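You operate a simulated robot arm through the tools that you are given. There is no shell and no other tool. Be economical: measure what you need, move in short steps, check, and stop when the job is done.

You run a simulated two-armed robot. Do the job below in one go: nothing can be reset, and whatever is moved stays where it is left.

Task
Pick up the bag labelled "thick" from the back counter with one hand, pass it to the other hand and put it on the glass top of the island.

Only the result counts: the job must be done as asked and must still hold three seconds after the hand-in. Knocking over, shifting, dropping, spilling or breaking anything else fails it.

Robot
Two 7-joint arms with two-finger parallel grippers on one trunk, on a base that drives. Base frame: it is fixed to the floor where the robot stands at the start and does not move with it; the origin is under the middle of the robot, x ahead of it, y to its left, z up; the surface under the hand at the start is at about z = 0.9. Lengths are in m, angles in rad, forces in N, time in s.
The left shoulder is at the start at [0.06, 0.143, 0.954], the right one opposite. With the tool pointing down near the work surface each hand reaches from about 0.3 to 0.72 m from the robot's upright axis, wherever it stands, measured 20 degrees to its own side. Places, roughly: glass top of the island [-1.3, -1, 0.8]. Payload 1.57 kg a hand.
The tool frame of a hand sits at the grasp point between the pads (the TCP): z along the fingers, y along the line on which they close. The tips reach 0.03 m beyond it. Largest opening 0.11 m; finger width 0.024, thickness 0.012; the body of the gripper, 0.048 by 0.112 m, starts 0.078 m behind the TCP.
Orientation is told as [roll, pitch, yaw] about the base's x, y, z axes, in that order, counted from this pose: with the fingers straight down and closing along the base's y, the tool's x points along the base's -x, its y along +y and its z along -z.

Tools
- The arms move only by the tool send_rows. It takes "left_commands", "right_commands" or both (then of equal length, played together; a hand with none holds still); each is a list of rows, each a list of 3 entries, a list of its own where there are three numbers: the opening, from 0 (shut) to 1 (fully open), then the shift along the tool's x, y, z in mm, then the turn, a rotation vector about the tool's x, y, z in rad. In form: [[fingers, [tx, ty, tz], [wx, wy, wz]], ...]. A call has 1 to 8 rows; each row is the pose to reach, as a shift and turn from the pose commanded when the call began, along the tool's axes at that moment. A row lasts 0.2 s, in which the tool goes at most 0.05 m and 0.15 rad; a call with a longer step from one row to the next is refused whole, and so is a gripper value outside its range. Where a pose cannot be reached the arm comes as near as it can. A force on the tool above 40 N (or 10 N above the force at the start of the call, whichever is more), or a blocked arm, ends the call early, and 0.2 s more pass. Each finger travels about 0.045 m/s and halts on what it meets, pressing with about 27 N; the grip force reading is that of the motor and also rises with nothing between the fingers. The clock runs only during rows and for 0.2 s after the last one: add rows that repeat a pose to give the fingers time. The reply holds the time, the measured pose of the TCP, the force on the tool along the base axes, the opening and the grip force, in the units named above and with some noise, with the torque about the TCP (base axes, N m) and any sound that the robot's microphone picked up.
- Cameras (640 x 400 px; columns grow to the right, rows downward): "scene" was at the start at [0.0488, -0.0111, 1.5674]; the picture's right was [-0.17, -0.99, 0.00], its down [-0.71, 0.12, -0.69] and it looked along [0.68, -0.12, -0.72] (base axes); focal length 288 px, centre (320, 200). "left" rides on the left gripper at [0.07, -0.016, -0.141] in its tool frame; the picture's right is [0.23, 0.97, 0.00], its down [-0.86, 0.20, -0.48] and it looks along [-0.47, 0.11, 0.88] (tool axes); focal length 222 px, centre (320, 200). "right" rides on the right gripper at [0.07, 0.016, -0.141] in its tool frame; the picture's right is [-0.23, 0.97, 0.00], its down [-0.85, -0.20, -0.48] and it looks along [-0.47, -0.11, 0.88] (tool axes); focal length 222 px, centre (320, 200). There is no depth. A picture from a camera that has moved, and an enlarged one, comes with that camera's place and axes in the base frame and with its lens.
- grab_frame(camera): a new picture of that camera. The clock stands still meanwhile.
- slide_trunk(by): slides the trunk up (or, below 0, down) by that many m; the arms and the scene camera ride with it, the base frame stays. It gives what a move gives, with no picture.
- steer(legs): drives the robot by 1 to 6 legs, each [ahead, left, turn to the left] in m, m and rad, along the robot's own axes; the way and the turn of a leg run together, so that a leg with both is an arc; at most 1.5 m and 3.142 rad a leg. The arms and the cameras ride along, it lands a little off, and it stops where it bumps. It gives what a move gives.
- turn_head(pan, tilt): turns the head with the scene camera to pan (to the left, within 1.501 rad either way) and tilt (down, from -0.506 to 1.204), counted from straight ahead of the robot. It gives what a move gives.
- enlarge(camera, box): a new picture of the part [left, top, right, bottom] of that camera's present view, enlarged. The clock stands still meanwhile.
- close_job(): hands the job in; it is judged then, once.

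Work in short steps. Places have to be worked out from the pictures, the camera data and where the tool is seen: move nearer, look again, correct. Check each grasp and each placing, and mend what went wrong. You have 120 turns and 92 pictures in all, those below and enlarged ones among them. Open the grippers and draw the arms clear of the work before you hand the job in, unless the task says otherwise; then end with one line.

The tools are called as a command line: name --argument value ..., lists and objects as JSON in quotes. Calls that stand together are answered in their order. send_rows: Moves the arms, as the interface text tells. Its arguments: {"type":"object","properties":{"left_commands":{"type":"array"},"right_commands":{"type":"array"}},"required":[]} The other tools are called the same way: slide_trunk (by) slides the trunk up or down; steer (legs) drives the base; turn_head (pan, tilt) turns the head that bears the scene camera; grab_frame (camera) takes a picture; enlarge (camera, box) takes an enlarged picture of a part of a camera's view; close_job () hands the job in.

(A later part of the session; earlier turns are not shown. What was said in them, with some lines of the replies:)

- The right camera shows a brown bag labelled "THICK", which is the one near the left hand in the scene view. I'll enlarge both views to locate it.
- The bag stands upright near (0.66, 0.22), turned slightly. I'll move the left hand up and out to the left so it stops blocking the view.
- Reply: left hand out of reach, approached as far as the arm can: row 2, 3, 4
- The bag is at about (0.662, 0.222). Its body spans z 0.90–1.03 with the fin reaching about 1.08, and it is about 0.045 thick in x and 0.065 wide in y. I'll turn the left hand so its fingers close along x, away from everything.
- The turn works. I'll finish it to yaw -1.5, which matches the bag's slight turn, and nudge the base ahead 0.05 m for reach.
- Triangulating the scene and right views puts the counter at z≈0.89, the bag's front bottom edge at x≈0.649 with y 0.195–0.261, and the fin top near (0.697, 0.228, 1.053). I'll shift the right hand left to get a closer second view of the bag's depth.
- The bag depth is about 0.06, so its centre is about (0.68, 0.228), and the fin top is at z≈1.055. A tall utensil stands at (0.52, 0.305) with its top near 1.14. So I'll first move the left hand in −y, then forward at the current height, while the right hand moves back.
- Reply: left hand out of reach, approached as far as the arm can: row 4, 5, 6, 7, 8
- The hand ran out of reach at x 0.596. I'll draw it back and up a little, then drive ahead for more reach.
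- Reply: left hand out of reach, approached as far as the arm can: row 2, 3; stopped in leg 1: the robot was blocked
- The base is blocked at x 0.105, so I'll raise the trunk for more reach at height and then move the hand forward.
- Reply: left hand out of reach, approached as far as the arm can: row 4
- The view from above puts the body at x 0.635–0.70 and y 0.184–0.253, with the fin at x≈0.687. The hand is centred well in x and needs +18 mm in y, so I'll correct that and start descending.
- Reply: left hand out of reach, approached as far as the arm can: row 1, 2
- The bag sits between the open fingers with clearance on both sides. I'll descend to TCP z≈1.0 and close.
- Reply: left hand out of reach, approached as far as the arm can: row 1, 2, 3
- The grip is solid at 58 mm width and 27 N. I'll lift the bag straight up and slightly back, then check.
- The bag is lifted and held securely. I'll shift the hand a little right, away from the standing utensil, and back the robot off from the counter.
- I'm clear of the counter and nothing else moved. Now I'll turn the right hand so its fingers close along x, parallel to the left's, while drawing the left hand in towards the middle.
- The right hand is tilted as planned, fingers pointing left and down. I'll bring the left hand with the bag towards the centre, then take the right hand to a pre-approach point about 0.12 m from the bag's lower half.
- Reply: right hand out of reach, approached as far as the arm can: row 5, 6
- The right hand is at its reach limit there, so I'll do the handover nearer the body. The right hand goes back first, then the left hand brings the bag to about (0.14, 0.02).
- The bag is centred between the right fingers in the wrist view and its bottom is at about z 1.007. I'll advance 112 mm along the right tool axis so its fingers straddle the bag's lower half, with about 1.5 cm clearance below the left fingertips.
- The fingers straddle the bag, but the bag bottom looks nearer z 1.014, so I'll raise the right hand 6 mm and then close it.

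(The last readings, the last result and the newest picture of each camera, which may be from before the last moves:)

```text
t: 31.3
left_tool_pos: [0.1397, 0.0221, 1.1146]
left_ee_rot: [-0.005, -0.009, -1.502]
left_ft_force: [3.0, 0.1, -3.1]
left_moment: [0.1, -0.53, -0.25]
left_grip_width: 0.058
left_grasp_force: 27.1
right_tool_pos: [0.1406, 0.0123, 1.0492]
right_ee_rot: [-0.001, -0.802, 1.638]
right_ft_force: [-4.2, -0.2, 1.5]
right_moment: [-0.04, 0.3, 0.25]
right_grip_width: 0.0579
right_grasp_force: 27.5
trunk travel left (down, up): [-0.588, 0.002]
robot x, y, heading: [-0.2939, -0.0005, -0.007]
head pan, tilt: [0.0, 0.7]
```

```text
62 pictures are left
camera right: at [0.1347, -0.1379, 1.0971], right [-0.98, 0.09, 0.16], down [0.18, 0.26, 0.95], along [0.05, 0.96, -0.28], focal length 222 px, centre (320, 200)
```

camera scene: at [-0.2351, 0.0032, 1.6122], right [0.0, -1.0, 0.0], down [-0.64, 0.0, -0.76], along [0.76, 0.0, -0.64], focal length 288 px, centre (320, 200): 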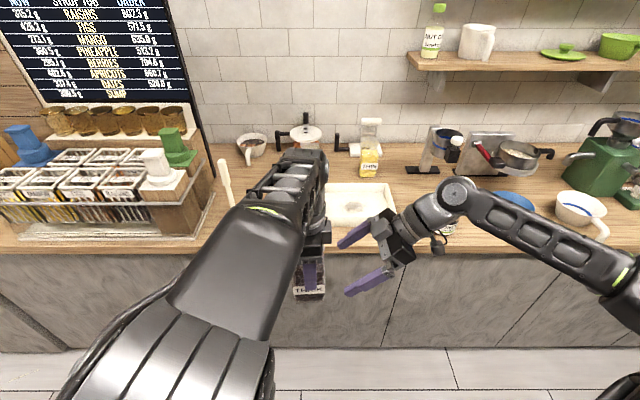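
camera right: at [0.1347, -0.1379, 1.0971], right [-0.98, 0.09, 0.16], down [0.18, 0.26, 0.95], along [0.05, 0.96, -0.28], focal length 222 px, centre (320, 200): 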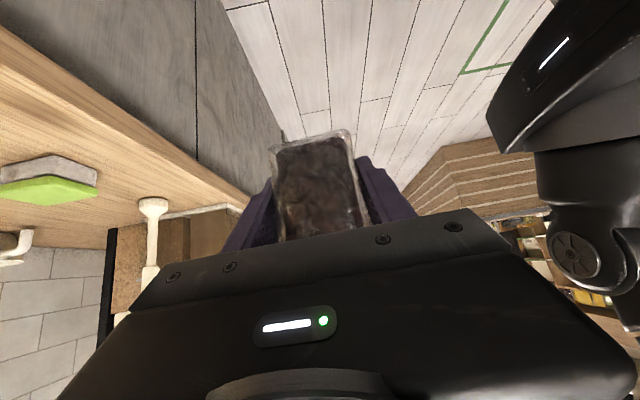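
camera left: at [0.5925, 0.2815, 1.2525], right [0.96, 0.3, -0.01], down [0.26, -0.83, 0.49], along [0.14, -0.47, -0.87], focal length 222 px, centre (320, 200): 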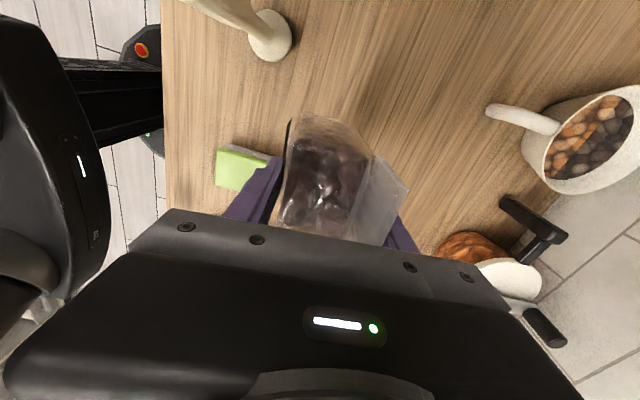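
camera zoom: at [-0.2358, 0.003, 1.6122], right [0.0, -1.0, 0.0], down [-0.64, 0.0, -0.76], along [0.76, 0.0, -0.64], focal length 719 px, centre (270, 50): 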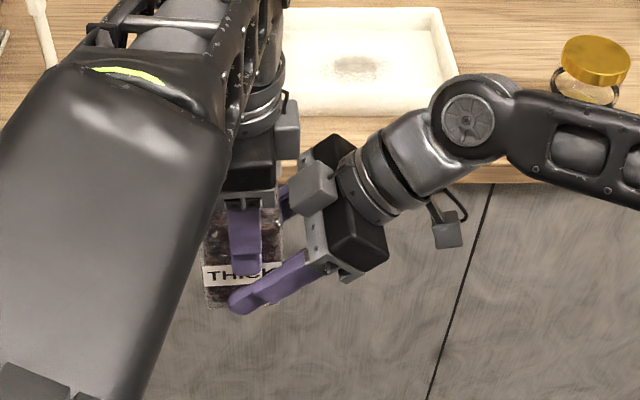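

Both hands hold the bag at 58 mm width and full grip force. I'll open the left hand and check that the right hand keeps it.

send_rows --left_commands '[[0.7, [0, 0, 0], [0, 0, 0]], [1, [0, 0, 0], [0, 0, 0]], [1, [0, 0, 0], [0, 0, 0]], [1, [0, 0, 0], [0, 0, 0]]]' --right_commands '[[0, [0, 0, 0], [0, 0, 0]], [0, [0, 0, 0], [0, 0, 0]], [0, [0, 0, 0], [0, 0, 0]], [0, [0, 0, 0], [0, 0, 0]]]'

send_rows --left_commands '[[1, [0, 0, -40], [0, 0, 0]], [1, [10, 0, -80], [0, 0, 0]], [1, [40, 0, -100], [0, 0, 0]], [1, [80, 0, -110], [0, 0, 0]], [1, [125, 0, -110], [0, 0, 0]]]'

grab_frame --camera "scene"

```text
t: 32.3
left_tool_pos: [0.1395, 0.0218, 1.1134]
left_ee_rot: [-0.003, -0.01, -1.503]
left_ft_force: [-0.6, 0.0, -0.3]
left_moment: [-0.01, -0.02, 0.0]
left_grip_width: 0.11
left_grasp_force: 0.1
right_tool_pos: [0.1412, 0.0128, 1.0484]
right_ee_rot: [0.0, -0.801, 1.635]
right_ft_force: [-0.3, -0.4, -0.6]
right_moment: [-0.01, -0.02, 0.01]
right_grip_width: 0.0578
right_grasp_force: 27.0
trunk travel left (down, up): [-0.588, 0.002]
robot x, y, heading: [-0.2942, 0.0008, -0.005]
head pan, tilt: [0.0, 0.7]
```

```text
t: 33.5
left_tool_pos: [0.1341, 0.0835, 1.1858]
left_ee_rot: [-0.001, -0.009, -1.503]
left_ft_force: [0.0, -0.7, -0.1]
left_moment: [0.0, 0.01, -0.01]
left_grip_width: 0.11
left_grasp_force: 0.0
left hand out of reach, approached as far as the arm can: row 2, 3, 4, 5
right_tool_pos: [0.1409, 0.0119, 1.0482]
right_ee_rot: [0.001, -0.799, 1.636]
right_ft_force: [0.7, -0.4, -0.1]
right_moment: [-0.01, 0.04, 0.04]
right_grip_width: 0.0579
right_grasp_force: 26.9
trunk travel left (down, up): [-0.588, 0.002]
robot x, y, heading: [-0.2886, 0.0008, -0.005]
head pan, tilt: [0.0, 0.7]
```

```text
61 pictures are left
camera scene: at [-0.2351, 0.0024, 1.6122], right [0.0, -1.0, 0.0], down [-0.64, 0.0, -0.76], along [0.76, 0.0, -0.64], focal length 288 px, centre (320, 200)
```

scene: 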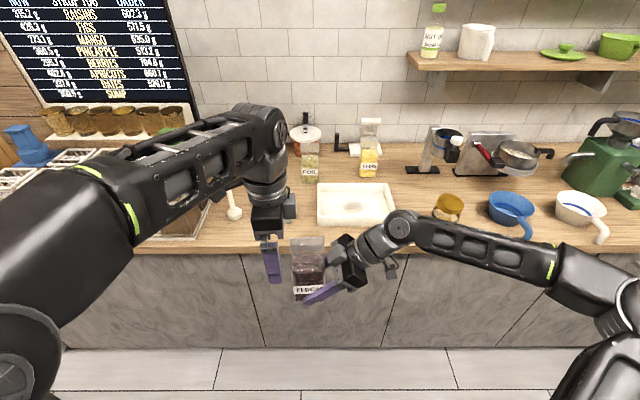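

The right hand holds the bag alone, so the handover is done. I'll move the left hand well clear, bring the right hand in, and look to the right for the island.

send_rows --left_commands '[[1, [40, 0, 0], [0, 0, 0]], [1, [80, 0, 10], [0, 0, 0]], [1, [120, 0, 20], [0, 0, 0]], [1, [150, -20, 20], [0, 0, 0]]]' --right_commands '[[0, [0, 0, 0], [0, 0, 0]], [0, [28, 3, -29], [0, 0, 0]], [0, [56, 6, -58], [0, 0, 0]], [0, [84, 9, -87], [0, 0, 0]]]'

turn_head --pan -1.5 --tilt 0.4

grab_frame --camera "scene"

```text
t: 34.5
left_tool_pos: [0.099, 0.2281, 1.1641]
left_ee_rot: [-0.003, -0.008, -1.507]
left_ft_force: [0.4, -0.2, -0.4]
left_moment: [-0.04, -0.03, 0.01]
left_grip_width: 0.1097
left_grasp_force: 0.2
right_tool_pos: [0.1376, -0.11, 1.0502]
right_ee_rot: [-0.003, -0.805, 1.638]
right_ft_force: [0.1, 0.4, 0.3]
right_moment: [0.02, -0.04, -0.03]
right_grip_width: 0.0578
right_grasp_force: 27.7
trunk travel left (down, up): [-0.588, 0.002]
robot x, y, heading: [-0.2904, -0.0025, -0.006]
head pan, tilt: [0.0, 0.7]
```

```text
t: 36.1
left_tool_pos: [0.1, 0.2301, 1.1656]
left_ee_rot: [-0.004, -0.01, -1.502]
left_ft_force: [-0.1, 0.7, 0.1]
left_moment: [-0.01, -0.03, -0.01]
left_grip_width: 0.1098
left_grasp_force: 0.1
right_tool_pos: [0.1368, -0.1078, 1.0495]
right_ee_rot: [0.001, -0.802, 1.636]
right_ft_force: [0.3, 0.0, 0.1]
right_moment: [-0.04, -0.02, -0.01]
right_grip_width: 0.0577
right_grasp_force: 27.2
trunk travel left (down, up): [-0.588, 0.002]
robot x, y, heading: [-0.2912, -0.0035, -0.005]
head pan, tilt: [-1.499, 0.4]
```

```text
60 pictures are left
camera scene: at [-0.3144, -0.0893, 1.6391], right [-1.0, -0.07, 0.0], down [-0.03, 0.39, -0.92], along [0.06, -0.92, -0.39], focal length 288 px, centre (320, 200)
```

scene: 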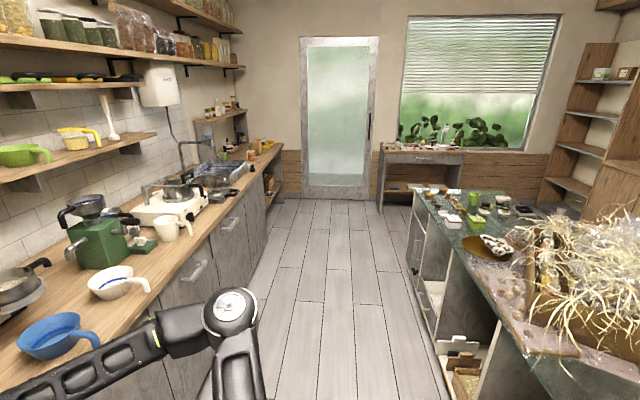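

The island runs along −y with its near long edge at x≈−0.95, and it is partly cluttered. I'll turn the robot right to face −y and look at the whole top.

steer --legs '[[0, 0, -1.57]]'

turn_head --pan -0.9 --tilt 0.6

grab_frame --camera "scene"

```text
t: 40.3
left_tool_pos: [-0.0623, -0.3912, 1.1637]
left_ee_rot: [-0.004, -0.011, -3.077]
left_ft_force: [-1.0, -0.5, 0.0]
left_moment: [-0.04, 0.04, 0.0]
left_grip_width: 0.1099
left_grasp_force: 0.0
right_tool_pos: [-0.401, -0.4271, 1.0506]
right_ee_rot: [-0.001, -0.8, 0.06]
right_ft_force: [0.7, 0.4, -0.6]
right_moment: [0.03, 0.05, -0.01]
right_grip_width: 0.0578
right_grasp_force: 26.7
trunk travel left (down, up): [-0.588, 0.002]
robot x, y, heading: [-0.2929, -0.0004, -1.579]
head pan, tilt: [-1.499, 0.4]
```

```text
t: 41.3
left_tool_pos: [-0.0639, -0.3915, 1.1643]
left_ee_rot: [-0.004, -0.011, -3.081]
left_ft_force: [-0.6, 0.2, 0.2]
left_moment: [0.02, -0.02, 0.0]
left_grip_width: 0.1098
left_grasp_force: 0.1
right_tool_pos: [-0.4018, -0.4263, 1.0499]
right_ee_rot: [-0.001, -0.8, 0.06]
right_ft_force: [0.4, -0.1, 0.8]
right_moment: [0.0, -0.01, -0.04]
right_grip_width: 0.0581
right_grasp_force: 26.7
trunk travel left (down, up): [-0.588, 0.002]
robot x, y, heading: [-0.286, -0.0023, -1.574]
head pan, tilt: [-0.901, 0.6]
```

```text
59 pictures are left
camera scene: at [-0.3607, -0.0214, 1.6209], right [-0.61, 0.79, 0.0], down [0.45, 0.35, -0.83], along [-0.65, -0.51, -0.56], focal length 288 px, centre (320, 200)
```

scene: 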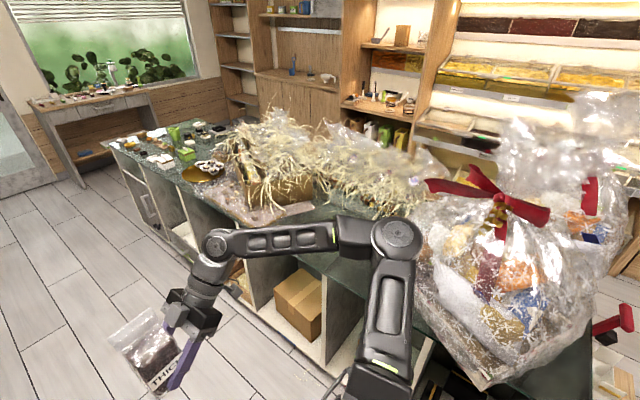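

The island's dark top is visible between a straw basket and wrapped hampers. I'll drive 0.35 m ahead along the aisle for a better look at its free area.

steer --legs '[[0.35, 0, 0]]'

turn_head --pan -1.4 --tilt 0.7

grab_frame --camera "scene"

turn_head --pan -0.7 --tilt 0.6

grab_frame --camera "scene"

```text
t: 43.6
left_tool_pos: [-0.064, -0.7466, 1.1639]
left_ee_rot: [-0.004, -0.011, -3.078]
left_ft_force: [0.1, -0.2, 0.0]
left_moment: [0.06, 0.01, -0.04]
left_grip_width: 0.1099
left_grasp_force: 0.0
right_tool_pos: [-0.4031, -0.7822, 1.0494]
right_ee_rot: [0.003, -0.8, 0.063]
right_ft_force: [0.1, -0.1, -1.5]
right_moment: [0.03, 0.01, 0.05]
right_grip_width: 0.0579
right_grasp_force: 26.8
trunk travel left (down, up): [-0.588, 0.002]
robot x, y, heading: [-0.2933, -0.3481, -1.576]
head pan, tilt: [-0.901, 0.6]
```

```text
t: 44.5
left_tool_pos: [-0.0631, -0.745, 1.1641]
left_ee_rot: [-0.002, -0.009, -3.076]
left_ft_force: [-0.4, -0.4, 0.3]
left_moment: [0.01, -0.03, -0.01]
left_grip_width: 0.1099
left_grasp_force: 0.0
right_tool_pos: [-0.4024, -0.7801, 1.0494]
right_ee_rot: [0.001, -0.802, 0.062]
right_ft_force: [0.7, -0.2, -1.6]
right_moment: [0.01, 0.0, 0.0]
right_grip_width: 0.0578
right_grasp_force: 27.3
trunk travel left (down, up): [-0.588, 0.002]
robot x, y, heading: [-0.2936, -0.3537, -1.575]
head pan, tilt: [-1.4, 0.7]
```

```text
58 pictures are left
camera scene: at [-0.377, -0.3354, 1.6123], right [-0.17, 0.99, 0.0], down [0.64, 0.11, -0.77], along [-0.75, -0.13, -0.64], focal length 288 px, centre (320, 200)
```

scene: 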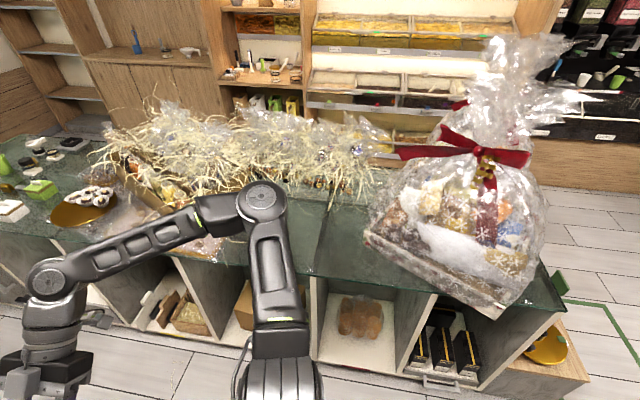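

```text
t: 45.6
left_tool_pos: [-0.0646, -0.7441, 1.1642]
left_ee_rot: [-0.004, -0.01, -3.078]
left_ft_force: [0.4, 0.5, 0.6]
left_moment: [0.0, 0.0, -0.01]
left_grip_width: 0.1097
left_grasp_force: 0.2
right_tool_pos: [-0.403, -0.7826, 1.0497]
right_ee_rot: [0.001, -0.801, 0.063]
right_ft_force: [-0.6, 1.1, -1.7]
right_moment: [-0.01, 0.01, -0.03]
right_grip_width: 0.0579
right_grasp_force: 26.6
trunk travel left (down, up): [-0.588, 0.002]
robot x, y, heading: [-0.2901, -0.3531, -1.572]
head pan, tilt: [-0.7, 0.6]
```

```text
57 pictures are left
camera scene: at [-0.3506, -0.3885, 1.6209], right [-0.76, 0.65, 0.0], down [0.37, 0.43, -0.82], along [-0.54, -0.63, -0.57], focal length 288 px, centre (320, 200)
```

scene: 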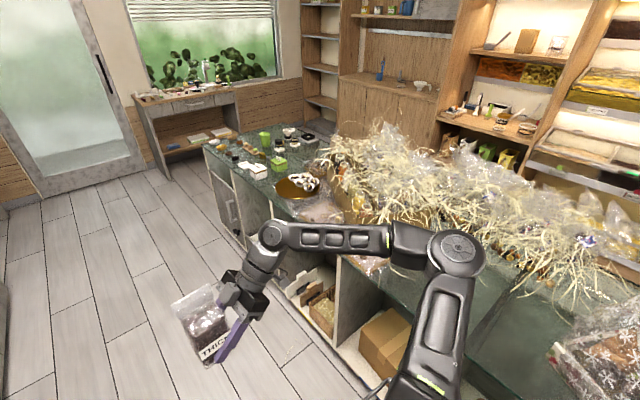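

Under the clutter is a glass top, and it's free around x −0.95…−1.2, y −0.75…−0.35. I'll drive on 0.32 m and turn to face the island.

steer --legs '[[0.32, 0, 0], [0, 0, -1.565]]'

turn_head --pan 0.0 --tilt 0.7

grab_frame --camera "scene"

```text
t: 51.5
left_tool_pos: [-0.6857, -0.9017, 1.1641]
left_ee_rot: [-0.004, -0.011, 1.635]
left_ft_force: [0.7, 0.0, 0.9]
left_moment: [-0.02, 0.0, 0.0]
left_grip_width: 0.1099
left_grasp_force: 0.0
right_tool_pos: [-0.7211, -0.5641, 1.0506]
right_ee_rot: [0.001, -0.801, -1.508]
right_ft_force: [-0.9, 0.1, -1.9]
right_moment: [0.03, 0.01, 0.0]
right_grip_width: 0.0579
right_grasp_force: 26.5
trunk travel left (down, up): [-0.588, 0.002]
robot x, y, heading: [-0.2918, -0.6737, 3.133]
head pan, tilt: [-0.7, 0.6]
```

```text
t: 52.6
left_tool_pos: [-0.6869, -0.9028, 1.1635]
left_ee_rot: [-0.005, -0.012, 1.633]
left_ft_force: [0.1, 0.3, 0.0]
left_moment: [0.03, 0.02, 0.01]
left_grip_width: 0.1099
left_grasp_force: 0.1
right_tool_pos: [-0.7227, -0.5641, 1.0511]
right_ee_rot: [-0.003, -0.801, -1.509]
right_ft_force: [1.0, 0.2, -1.7]
right_moment: [0.01, 0.0, -0.01]
right_grip_width: 0.0577
right_grasp_force: 26.8
trunk travel left (down, up): [-0.588, 0.002]
robot x, y, heading: [-0.2937, -0.6707, 3.13]
head pan, tilt: [0.0, 0.7]
```

```text
56 pictures are left
camera scene: at [-0.3504, -0.6714, 1.6123], right [0.01, 1.0, 0.0], down [0.64, 0.0, -0.76], along [-0.76, 0.01, -0.64], focal length 288 px, centre (320, 200)
```

scene: 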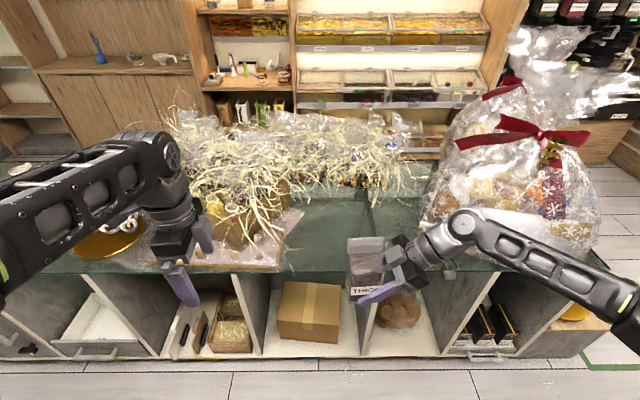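

A clear patch of glass shows around (−1.1, −0.58). To keep the right forearm away from the wrapped hamper, I'll swing the right hand about the vertical so it points ahead, reaching forward a bit as well.

send_rows --right_commands '[[0, [0, -10, 0], [0.1, 0, 0.097]], [0, [1, -20, -1], [0.2, 0, 0.194]], [0, [1, -30, -1], [0.3, 0, 0.292]], [0, [2, -40, -2], [0.4, 0, 0.389]], [0, [2, -50, -2], [0.5, 0, 0.486]], [0, [3, -60, -3], [0.6, 0, 0.583]], [0, [3, -70, -3], [0.7, 0, 0.68]], [0, [4, -80, -4], [0.8, 0, 0.777]]]'

grab_frame --camera "scene"

```text
t: 54.4
left_tool_pos: [-0.6872, -0.9031, 1.1642]
left_ee_rot: [-0.004, -0.011, 1.634]
left_ft_force: [0.3, 0.6, 0.3]
left_moment: [-0.02, 0.0, -0.01]
left_grip_width: 0.1099
left_grasp_force: 0.1
right_tool_pos: [-0.8009, -0.562, 1.0482]
right_ee_rot: [-0.001, -0.796, -2.579]
right_ft_force: [-0.2, 0.2, -2.1]
right_moment: [0.02, -0.04, -0.02]
right_grip_width: 0.0579
right_grasp_force: 27.3
right hand out of reach, approached as far as the arm can: row 8
trunk travel left (down, up): [-0.588, 0.002]
robot x, y, heading: [-0.293, -0.6737, 3.133]
head pan, tilt: [0.0, 0.7]
```

```text
55 pictures are left
camera scene: at [-0.3503, -0.6711, 1.6122], right [0.01, 1.0, 0.0], down [0.64, 0.0, -0.76], along [-0.76, 0.0, -0.64], focal length 288 px, centre (320, 200)
```

scene: 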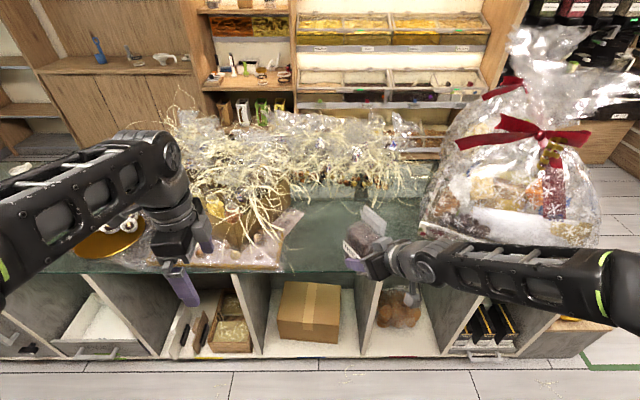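

The right hand now points ahead, with the forearm farther from the hamper. Next I'll draw the left hand back so it stays off the straw basket, and enlarge to check how the bag sits in the right hand.

send_rows --left_commands '[[1, [5, -33, -5], [0, 0, 0]], [1, [10, -66, -10], [0, 0, 0]], [1, [15, -100, -15], [0, 0, 0]]]'

enlarge --camera "scene" --box '[270, 180, 470, 320]'

grab_frame --camera "right"

```text
t: 55.2
left_tool_pos: [-0.594, -0.912, 1.1687]
left_ee_rot: [-0.004, -0.012, 1.635]
left_ft_force: [0.3, 0.0, 0.4]
left_moment: [0.0, 0.01, 0.02]
left_grip_width: 0.11
left_grasp_force: 0.0
left hand out of reach, approached as far as the arm can: row 3
right_tool_pos: [-0.799, -0.5626, 1.0486]
right_ee_rot: [-0.002, -0.794, -2.578]
right_ft_force: [-0.6, 0.3, -2.0]
right_moment: [0.06, 0.01, -0.01]
right_grip_width: 0.0575
right_grasp_force: 27.0
trunk travel left (down, up): [-0.588, 0.002]
robot x, y, heading: [-0.2896, -0.674, 3.135]
head pan, tilt: [0.0, 0.7]
```

```text
2.86 times, centred on (370, 250) of scene
camera zoom: at [-0.3499, -0.6715, 1.6123], right [0.01, 1.0, 0.0], down [0.64, 0.0, -0.77], along [-0.77, 0.01, -0.64], focal length 822 px, centre (177, 57)
```

zoom: 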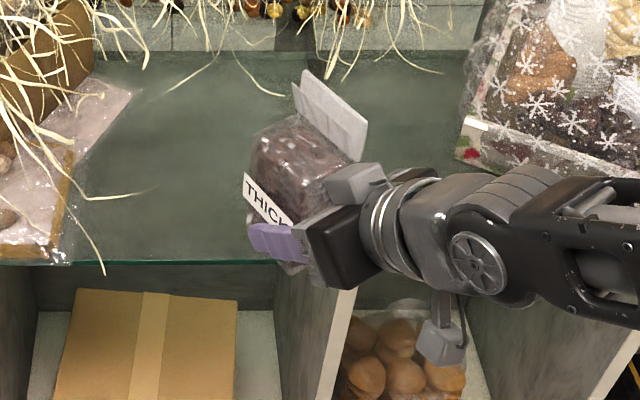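

```text
53 pictures are left
camera right: at [-0.6624, -0.4961, 1.0973], right [0.39, -0.91, 0.16], down [-0.32, 0.03, 0.95], along [-0.86, -0.42, -0.28], focal length 222 px, centre (320, 200)
```

right: 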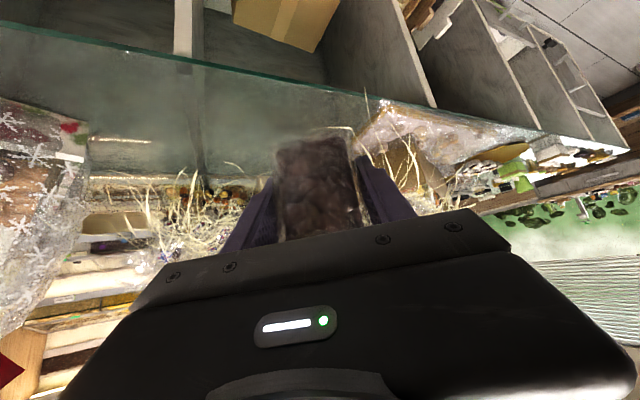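

The bag is upright and firm in the right hand, and the free glass spans about y −0.72…−0.30 from the edge at x≈−0.947. I'll drive ahead 0.23 m to bring the bag over it.

steer --legs '[[0.23, 0, 0]]'

grab_frame --camera "scene"

grab_frame --camera "right"

```text
t: 57.0
left_tool_pos: [-0.8288, -0.9104, 1.169]
left_ee_rot: [-0.003, -0.01, 1.633]
left_ft_force: [-0.5, -0.3, 0.6]
left_moment: [0.05, -0.02, 0.0]
left_grip_width: 0.11
left_grasp_force: 0.0
right_tool_pos: [-1.0325, -0.5593, 1.0475]
right_ee_rot: [0.001, -0.794, -2.582]
right_ft_force: [-0.6, 0.1, -1.1]
right_moment: [0.04, -0.05, 0.02]
right_grip_width: 0.0579
right_grasp_force: 27.2
trunk travel left (down, up): [-0.588, 0.002]
robot x, y, heading: [-0.5276, -0.6707, 3.134]
head pan, tilt: [0.0, 0.7]
```

```text
52 pictures are left
camera scene: at [-0.5841, -0.6695, 1.6122], right [0.01, 1.0, 0.0], down [0.65, -0.01, -0.76], along [-0.76, 0.01, -0.65], focal length 288 px, centre (320, 200)
```

scene: 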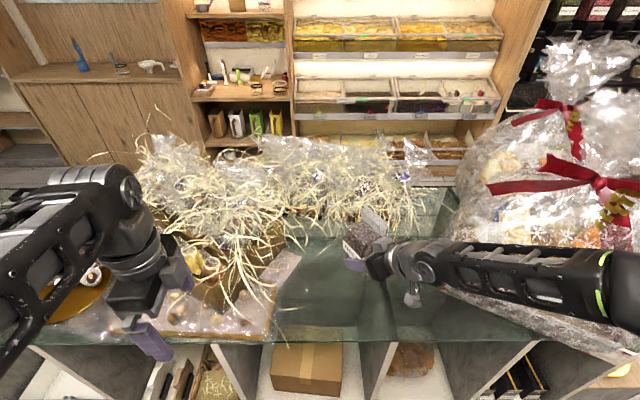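

```text
51 pictures are left
camera right: at [-0.8954, -0.4932, 1.0968], right [0.38, -0.91, 0.16], down [-0.32, 0.03, 0.95], along [-0.86, -0.41, -0.28], focal length 222 px, centre (320, 200)
```

right: 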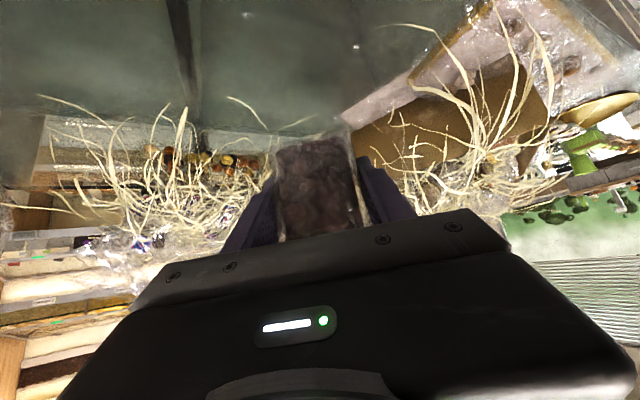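

The bag is over the free glass at (−1.03, −0.56). I'll lower by the trunk 0.1 m first and check clearances.

slide_trunk --by -0.1

grab_frame --camera "scene"

grab_frame --camera "right"

```text
t: 58.3
left_tool_pos: [-0.827, -0.9105, 1.069]
left_ee_rot: [-0.004, -0.011, 1.633]
left_ft_force: [0.0, -0.3, -0.5]
left_moment: [0.02, -0.01, 0.01]
left_grip_width: 0.1101
left_grasp_force: 0.0
right_tool_pos: [-1.0314, -0.5586, 0.9493]
right_ee_rot: [0.0, -0.793, -2.578]
right_ft_force: [-0.3, -0.3, -1.3]
right_moment: [0.02, -0.04, 0.01]
right_grip_width: 0.0579
right_grasp_force: 26.7
trunk travel left (down, up): [-0.488, 0.102]
robot x, y, heading: [-0.5284, -0.6727, 3.134]
head pan, tilt: [0.0, 0.7]
```

```text
50 pictures are left
camera scene: at [-0.5824, -0.6695, 1.5123], right [0.01, 1.0, 0.0], down [0.64, -0.01, -0.76], along [-0.76, 0.01, -0.64], focal length 288 px, centre (320, 200)
```

scene: 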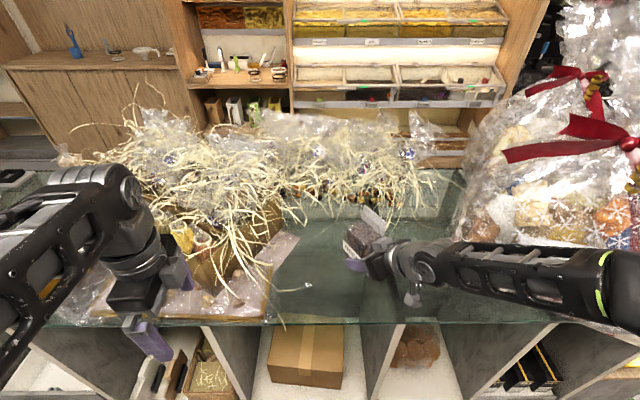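

```text
49 pictures are left
camera right: at [-0.8943, -0.4933, 0.9972], right [0.38, -0.91, 0.16], down [-0.32, 0.03, 0.95], along [-0.87, -0.41, -0.28], focal length 222 px, centre (320, 200)
```

right: 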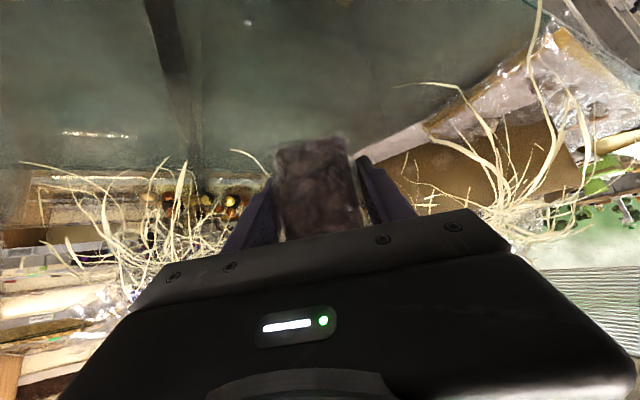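

Nothing has touched yet. I'll look to the right along the forearm to check its gap to the hamper before lowering further.

turn_head --pan -0.8 --tilt 0.8

grab_frame --camera "scene"

```text
t: 59.4
left_tool_pos: [-0.8276, -0.9103, 1.0697]
left_ee_rot: [-0.005, -0.01, 1.632]
left_ft_force: [-0.5, -0.2, -0.4]
left_moment: [0.02, -0.01, 0.02]
left_grip_width: 0.1101
left_grasp_force: 0.1
right_tool_pos: [-1.0297, -0.5592, 0.9484]
right_ee_rot: [-0.001, -0.794, -2.582]
right_ft_force: [-0.2, 0.0, -2.5]
right_moment: [0.01, -0.02, 0.0]
right_grip_width: 0.0576
right_grasp_force: 27.2
trunk travel left (down, up): [-0.488, 0.102]
robot x, y, heading: [-0.5258, -0.6746, 3.131]
head pan, tilt: [-0.799, 0.799]
```

```text
48 pictures are left
camera scene: at [-0.5533, -0.612, 1.504], right [0.72, 0.69, 0.0], down [0.5, -0.52, -0.7], along [-0.48, 0.5, -0.72], focal length 288 px, centre (320, 200)
```

scene: 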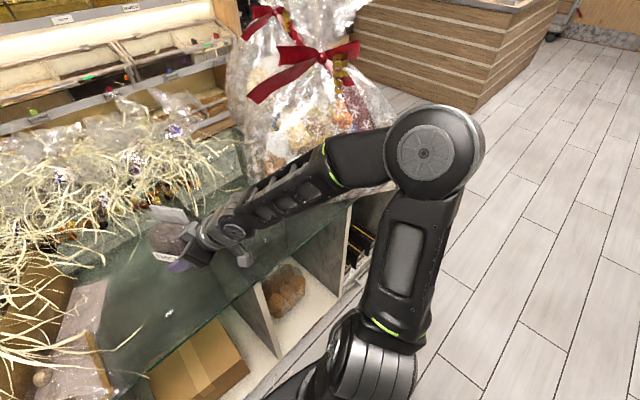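

The elbow and forearm are well in front of the hamper, with about 15 cm clearance. I'll lower the right arm by 85 mm straight down.

send_rows --right_commands '[[0, [15, 0, 15], [0, 0, 0]], [0, [30, 0, 30], [0, 0, 0]], [0, [45, 0, 45], [0, 0, 0]], [0, [60, 0, 60], [0, 0, 0]], [0, [60, 0, 60], [0, 0, 0]]]'

turn_head --pan 0.0 --tilt 0.8

enlarge --camera "scene" --box '[260, 130, 460, 290]'

grab_frame --camera "right"

```text
t: 60.6
left_tool_pos: [-0.8275, -0.9112, 1.0695]
left_ee_rot: [-0.004, -0.012, 1.632]
left_ft_force: [-0.5, 0.5, -0.3]
left_moment: [0.01, -0.01, 0.01]
left_grip_width: 0.11
left_grasp_force: 0.0
right_tool_pos: [-1.0308, -0.5579, 0.8643]
right_ee_rot: [-0.002, -0.798, -2.581]
right_ft_force: [0.9, -0.8, -1.9]
right_moment: [0.0, 0.0, -0.02]
right_grip_width: 0.0578
right_grasp_force: 27.1
right hand out of reach, approached as far as the arm can: row 1
trunk travel left (down, up): [-0.488, 0.102]
robot x, y, heading: [-0.5283, -0.6746, 3.132]
head pan, tilt: [-0.799, 0.799]
```

```text
t: 61.7
left_tool_pos: [-0.826, -0.9098, 1.0698]
left_ee_rot: [-0.004, -0.01, 1.631]
left_ft_force: [0.0, 0.1, 0.4]
left_moment: [-0.02, -0.01, -0.01]
left_grip_width: 0.11
left_grasp_force: 0.0
right_tool_pos: [-1.0304, -0.5579, 0.8638]
right_ee_rot: [0.001, -0.793, -2.582]
right_ft_force: [-0.7, -0.4, -1.9]
right_moment: [0.02, -0.01, 0.0]
right_grip_width: 0.0579
right_grasp_force: 27.1
trunk travel left (down, up): [-0.488, 0.102]
robot x, y, heading: [-0.5272, -0.6716, 3.133]
head pan, tilt: [0.0, 0.799]
```

```text
2.50 times, centred on (360, 210) of scene
camera zoom: at [-0.5783, -0.6695, 1.504], right [0.01, 1.0, 0.0], down [0.72, -0.01, -0.7], along [-0.7, 0.01, -0.72], focal length 719 px, centre (220, 175)
```

zoom: 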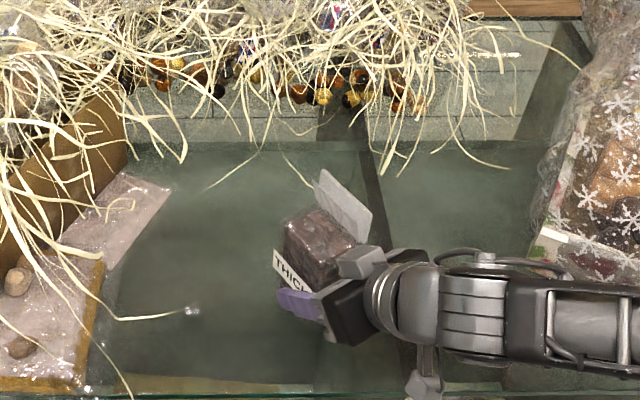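

```text
46 pictures are left
camera right: at [-0.8947, -0.4927, 0.9133], right [0.38, -0.91, 0.16], down [-0.32, 0.03, 0.95], along [-0.87, -0.41, -0.28], focal length 222 px, centre (320, 200)
```

right: 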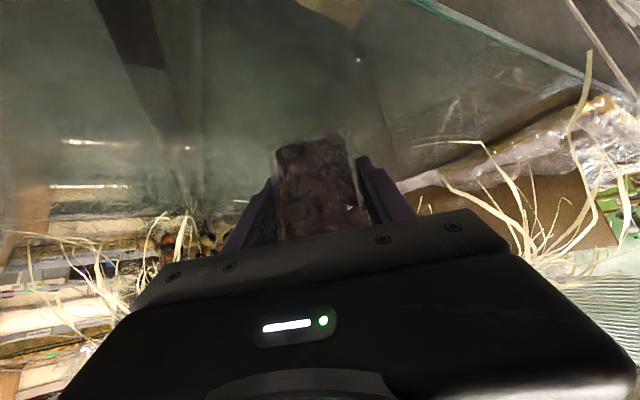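

The bag is hanging just above the glass with no contact yet. I'll lower in small steps and watch the vertical force.

send_rows --right_commands '[[0, [5, 0, 5], [0, 0, 0]], [0, [10, 0, 10], [0, 0, 0]]]'

send_rows --right_commands '[[0, [3, 0, 3], [0, 0, 0]], [0, [3, 0, 3], [0, 0, 0]]]'

```text
t: 62.3
left_tool_pos: [-0.8272, -0.91, 1.0693]
left_ee_rot: [-0.003, -0.011, 1.632]
left_ft_force: [0.0, 0.0, -0.2]
left_moment: [0.04, -0.02, 0.01]
left_grip_width: 0.1103
left_grasp_force: 0.0
right_tool_pos: [-1.0315, -0.5591, 0.8493]
right_ee_rot: [-0.001, -0.794, -2.58]
right_ft_force: [-0.2, -1.1, -2.4]
right_moment: [-0.01, -0.03, 0.0]
right_grip_width: 0.0576
right_grasp_force: 27.2
trunk travel left (down, up): [-0.488, 0.102]
robot x, y, heading: [-0.53, -0.6718, 3.131]
head pan, tilt: [0.0, 0.799]
```

```text
t: 62.9
left_tool_pos: [-0.8277, -0.9096, 1.0694]
left_ee_rot: [-0.005, -0.01, 1.631]
left_ft_force: [0.2, -1.2, -0.5]
left_moment: [-0.03, 0.0, 0.02]
left_grip_width: 0.1103
left_grasp_force: 0.1
right_tool_pos: [-1.0311, -0.5601, 0.8445]
right_ee_rot: [-0.004, -0.794, -2.579]
right_ft_force: [-0.5, 0.6, -1.8]
right_moment: [0.01, -0.04, 0.01]
right_grip_width: 0.0577
right_grasp_force: 26.7
trunk travel left (down, up): [-0.488, 0.102]
robot x, y, heading: [-0.5267, -0.675, 3.134]
head pan, tilt: [0.0, 0.799]
```

No contact yet, so I'll continue in 4 mm steps.

send_rows --right_commands '[[0, [3, 0, 3], [0, 0, 0]], [0, [3, 0, 3], [0, 0, 0]]]'

send_rows --right_commands '[[0, [3, 0, 3], [0, 0, 0]], [0, [3, 0, 3], [0, 0, 0]]]'

enlarge --camera "right" --box '[200, 80, 440, 260]'

```text
t: 63.5
left_tool_pos: [-0.8261, -0.9106, 1.0696]
left_ee_rot: [-0.004, -0.009, 1.633]
left_ft_force: [0.6, 0.6, 0.8]
left_moment: [-0.02, 0.02, -0.01]
left_grip_width: 0.1102
left_grasp_force: 0.1
right_tool_pos: [-1.0324, -0.5596, 0.8406]
right_ee_rot: [0.0, -0.796, -2.58]
right_ft_force: [0.4, -0.8, -2.4]
right_moment: [0.03, -0.01, -0.01]
right_grip_width: 0.0579
right_grasp_force: 27.0
trunk travel left (down, up): [-0.488, 0.102]
robot x, y, heading: [-0.529, -0.6749, 3.133]
head pan, tilt: [0.0, 0.799]
```

```text
t: 64.1
left_tool_pos: [-0.8275, -0.9101, 1.0698]
left_ee_rot: [-0.004, -0.011, 1.632]
left_ft_force: [0.1, 0.1, -0.2]
left_moment: [0.04, 0.02, -0.03]
left_grip_width: 0.11
left_grasp_force: 0.1
right_tool_pos: [-1.0311, -0.5602, 0.8373]
right_ee_rot: [-0.002, -0.795, -2.581]
right_ft_force: [-0.1, 0.0, -1.1]
right_moment: [-0.06, -0.02, -0.01]
right_grip_width: 0.0576
right_grasp_force: 27.6
trunk travel left (down, up): [-0.488, 0.102]
robot x, y, heading: [-0.5282, -0.6667, 3.132]
head pan, tilt: [0.0, 0.799]
```

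```text
2.22 times, centred on (320, 170) of right
camera zoom: at [-0.8948, -0.4936, 0.8862], right [0.38, -0.91, 0.16], down [-0.32, 0.03, 0.95], along [-0.87, -0.41, -0.28], focal length 494 px, centre (320, 267)
```

zoom: 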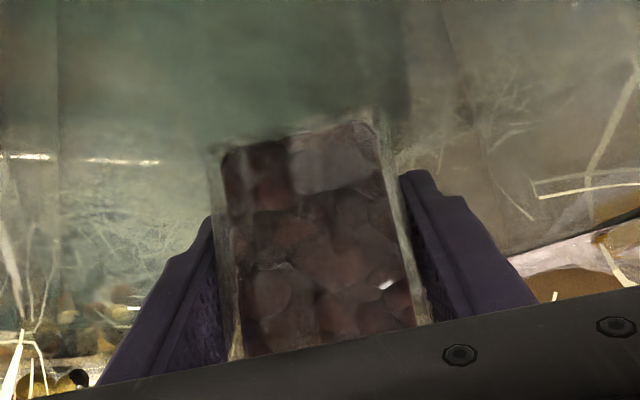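

Still only the bag's weight. The reflection at its bottom suggests the glass is very close, so I'll keep lowering.

send_rows --right_commands '[[0, [2, 0, 2], [0, 0, 0]], [0, [2, 0, 2], [0, 0, 0]]]'

send_rows --right_commands '[[0, [2, 0, 2], [0, 0, 0]], [0, [2, 0, 2], [0, 0, 0]]]'

```text
t: 64.7
left_tool_pos: [-0.8261, -0.9105, 1.07]
left_ee_rot: [-0.002, -0.01, 1.634]
left_ft_force: [-0.4, 0.7, -0.3]
left_moment: [0.0, 0.03, 0.01]
left_grip_width: 0.11
left_grasp_force: 0.1
right_tool_pos: [-1.0306, -0.5595, 0.8361]
right_ee_rot: [-0.002, -0.8, -2.578]
right_ft_force: [1.0, 1.8, 16.5]
right_moment: [-0.2, -0.16, -0.04]
right_grip_width: 0.0576
right_grasp_force: 27.2
trunk travel left (down, up): [-0.488, 0.102]
robot x, y, heading: [-0.5252, -0.6714, 3.131]
head pan, tilt: [0.0, 0.799]
```

```text
t: 65.3
left_tool_pos: [-0.8264, -0.91, 1.0695]
left_ee_rot: [-0.002, -0.01, 1.631]
left_ft_force: [-0.6, -0.3, -0.5]
left_moment: [0.02, 0.01, -0.01]
left_grip_width: 0.1101
left_grasp_force: 0.0
right_tool_pos: [-1.0311, -0.5603, 0.833]
right_ee_rot: [-0.003, -0.797, -2.58]
right_ft_force: [-1.1, 2.0, 16.1]
right_moment: [-0.19, -0.1, 0.03]
right_grip_width: 0.0578
right_grasp_force: 27.0
trunk travel left (down, up): [-0.488, 0.102]
robot x, y, heading: [-0.5234, -0.6691, 3.136]
head pan, tilt: [0.0, 0.799]
```

The bag is on the glass, with about 16 N upward force at TCP z≈0.834. I'll ease up 1 mm and open the right fingers.

send_rows --right_commands '[[0, [-1, 0, -1], [0, 0, 0]], [0.55, [-1, 0, -1], [0, 0, 0]], [0.65, [-1, 0, -1], [0, 0, 0]], [0.8, [-1, 0, -1], [0, 0, 0]], [1, [-1, 0, -1], [0, 0, 0]], [1, [-1, 0, -1], [0, 0, 0]], [1, [-1, 0, -1], [0, 0, 0]]]'

grab_frame --camera "right"

enlarge --camera "scene" --box '[260, 130, 460, 290]'

```text
t: 66.9
left_tool_pos: [-0.827, -0.9103, 1.0699]
left_ee_rot: [-0.003, -0.011, 1.634]
left_ft_force: [-0.3, 1.2, 0.0]
left_moment: [-0.03, -0.02, 0.02]
left_grip_width: 0.1101
left_grasp_force: 0.1
right_tool_pos: [-1.0313, -0.5594, 0.833]
right_ee_rot: [-0.003, -0.794, -2.578]
right_ft_force: [0.2, -0.6, -0.3]
right_moment: [-0.02, -0.02, 0.0]
right_grip_width: 0.11
right_grasp_force: 0.0
trunk travel left (down, up): [-0.488, 0.102]
robot x, y, heading: [-0.5257, -0.6747, 3.134]
head pan, tilt: [0.0, 0.799]
```

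```text
44 pictures are left
camera right: at [-0.8951, -0.4938, 0.8812], right [0.38, -0.91, 0.16], down [-0.32, 0.03, 0.95], along [-0.87, -0.41, -0.28], focal length 222 px, centre (320, 200)
```

right: 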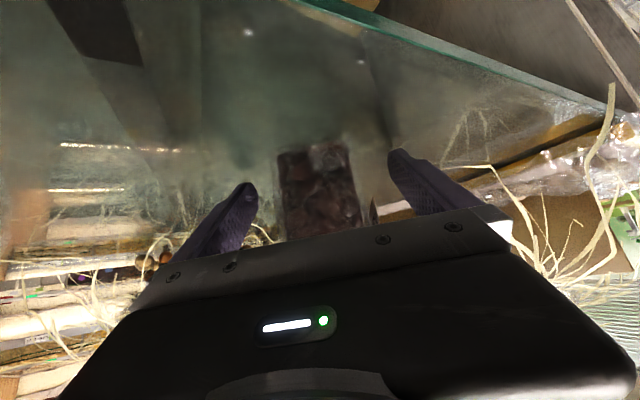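

```text
2.50 times, centred on (360, 210) of scene
camera zoom: at [-0.5781, -0.6695, 1.504], right [0.01, 1.0, 0.0], down [0.72, -0.01, -0.7], along [-0.7, 0.01, -0.72], focal length 719 px, centre (220, 175)
```

zoom: 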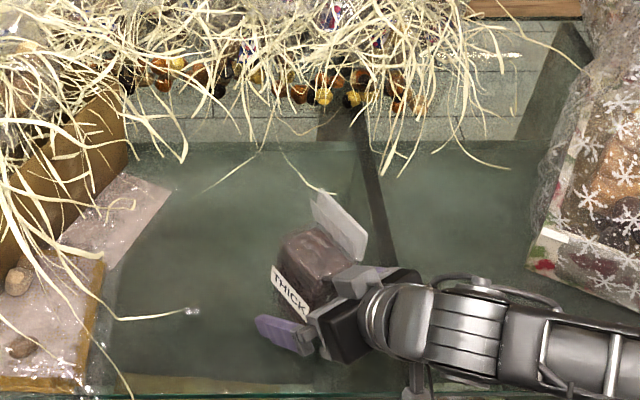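

The bag stands upright on the glass, released. I'll withdraw the right hand back along its own axis.

send_rows --right_commands '[[1, [0, 0, -30], [0, 0, 0]], [1, [0, 0, -60], [0, 0, 0]], [1, [0, 0, -90], [0, 0, 0]], [1, [0, 0, -120], [0, 0, 0]]]'

grab_frame --camera "scene"

```text
t: 67.9
left_tool_pos: [-0.8264, -0.9108, 1.0701]
left_ee_rot: [-0.004, -0.012, 1.632]
left_ft_force: [0.3, -0.4, 0.8]
left_moment: [0.01, -0.03, 0.02]
left_grip_width: 0.11
left_grasp_force: 0.1
right_tool_pos: [-0.9744, -0.5097, 0.92]
right_ee_rot: [-0.002, -0.797, -2.58]
right_ft_force: [0.7, 0.8, -0.1]
right_moment: [0.05, -0.03, 0.04]
right_grip_width: 0.11
right_grasp_force: 0.0
right hand out of reach, approached as far as the arm can: row 3, 4
trunk travel left (down, up): [-0.488, 0.102]
robot x, y, heading: [-0.524, -0.6743, 3.133]
head pan, tilt: [0.0, 0.799]
```

```text
42 pictures are left
camera scene: at [-0.5774, -0.6695, 1.504], right [0.01, 1.0, 0.0], down [0.72, -0.01, -0.7], along [-0.7, 0.01, -0.72], focal length 288 px, centre (320, 200)
```

scene: 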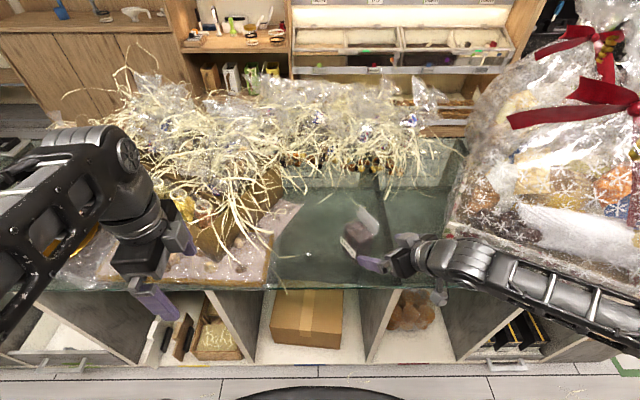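

The bag stands by itself and the hand is clear of it. I'll back the robot away and check the result.

steer --legs '[[-0.25, 0, 0]]'

turn_head --pan -0.1 --tilt 0.6

grab_frame --camera "scene"

enlarge --camera "scene" --box '[240, 130, 440, 280]'

```text
t: 69.8
left_tool_pos: [-0.575, -0.9139, 1.0695]
left_ee_rot: [-0.002, -0.01, 1.632]
left_ft_force: [-0.3, 0.0, -0.6]
left_moment: [0.02, 0.06, -0.02]
left_grip_width: 0.11
left_grasp_force: 0.0
right_tool_pos: [-0.7231, -0.5126, 0.9198]
right_ee_rot: [-0.001, -0.795, -2.58]
right_ft_force: [0.7, 0.4, 0.2]
right_moment: [0.0, 0.01, -0.03]
right_grip_width: 0.1101
right_grasp_force: 0.0
trunk travel left (down, up): [-0.488, 0.102]
robot x, y, heading: [-0.2772, -0.6751, 3.136]
head pan, tilt: [0.0, 0.799]
```

```text
t: 70.5
left_tool_pos: [-0.5761, -0.9131, 1.0686]
left_ee_rot: [-0.003, -0.011, 1.632]
left_ft_force: [-0.2, -0.6, 0.1]
left_moment: [0.01, 0.0, -0.01]
left_grip_width: 0.1101
left_grasp_force: 0.1
right_tool_pos: [-0.7233, -0.5133, 0.9189]
right_ee_rot: [-0.001, -0.794, -2.579]
right_ft_force: [-0.2, 0.2, 0.3]
right_moment: [-0.03, -0.03, 0.03]
right_grip_width: 0.1098
right_grasp_force: 0.1
trunk travel left (down, up): [-0.488, 0.102]
robot x, y, heading: [-0.28, -0.6735, 3.13]
head pan, tilt: [-0.099, 0.6]
```

```text
41 pictures are left
camera scene: at [-0.334, -0.663, 1.5208], right [0.11, 0.99, 0.0], down [0.56, -0.06, -0.82], along [-0.82, 0.09, -0.57], focal length 288 px, centre (320, 200)
```

scene: 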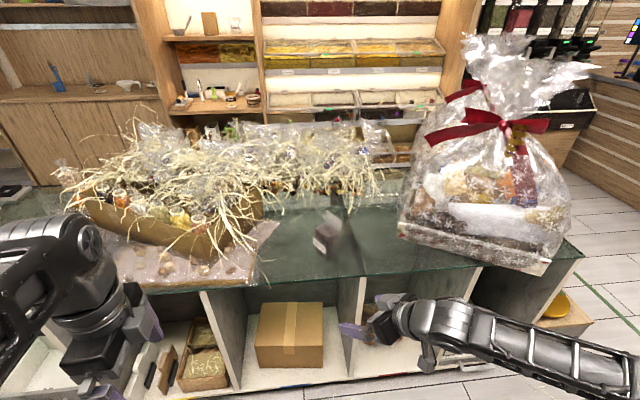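

```text
2.67 times, centred on (340, 205) of scene
camera zoom: at [-0.334, -0.663, 1.5208], right [0.11, 0.99, 0.0], down [0.56, -0.06, -0.82], along [-0.82, 0.09, -0.57], focal length 767 px, centre (267, 187)
```

zoom: 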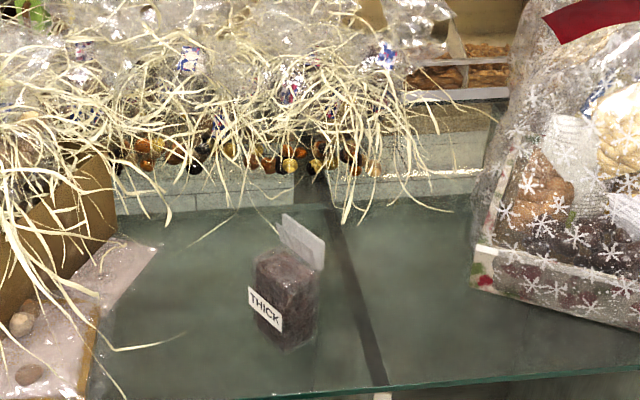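

The "thick" bag is standing upright on the glass top. Nothing around it is disturbed, both grippers are open and both arms are clear, so I'm handing in.

close_job

```text
The job is handed in.
```

The bag labelled "thick" was picked up from the back counter with the left hand, passed to the right hand, and now stands upright on the glass top of the island.
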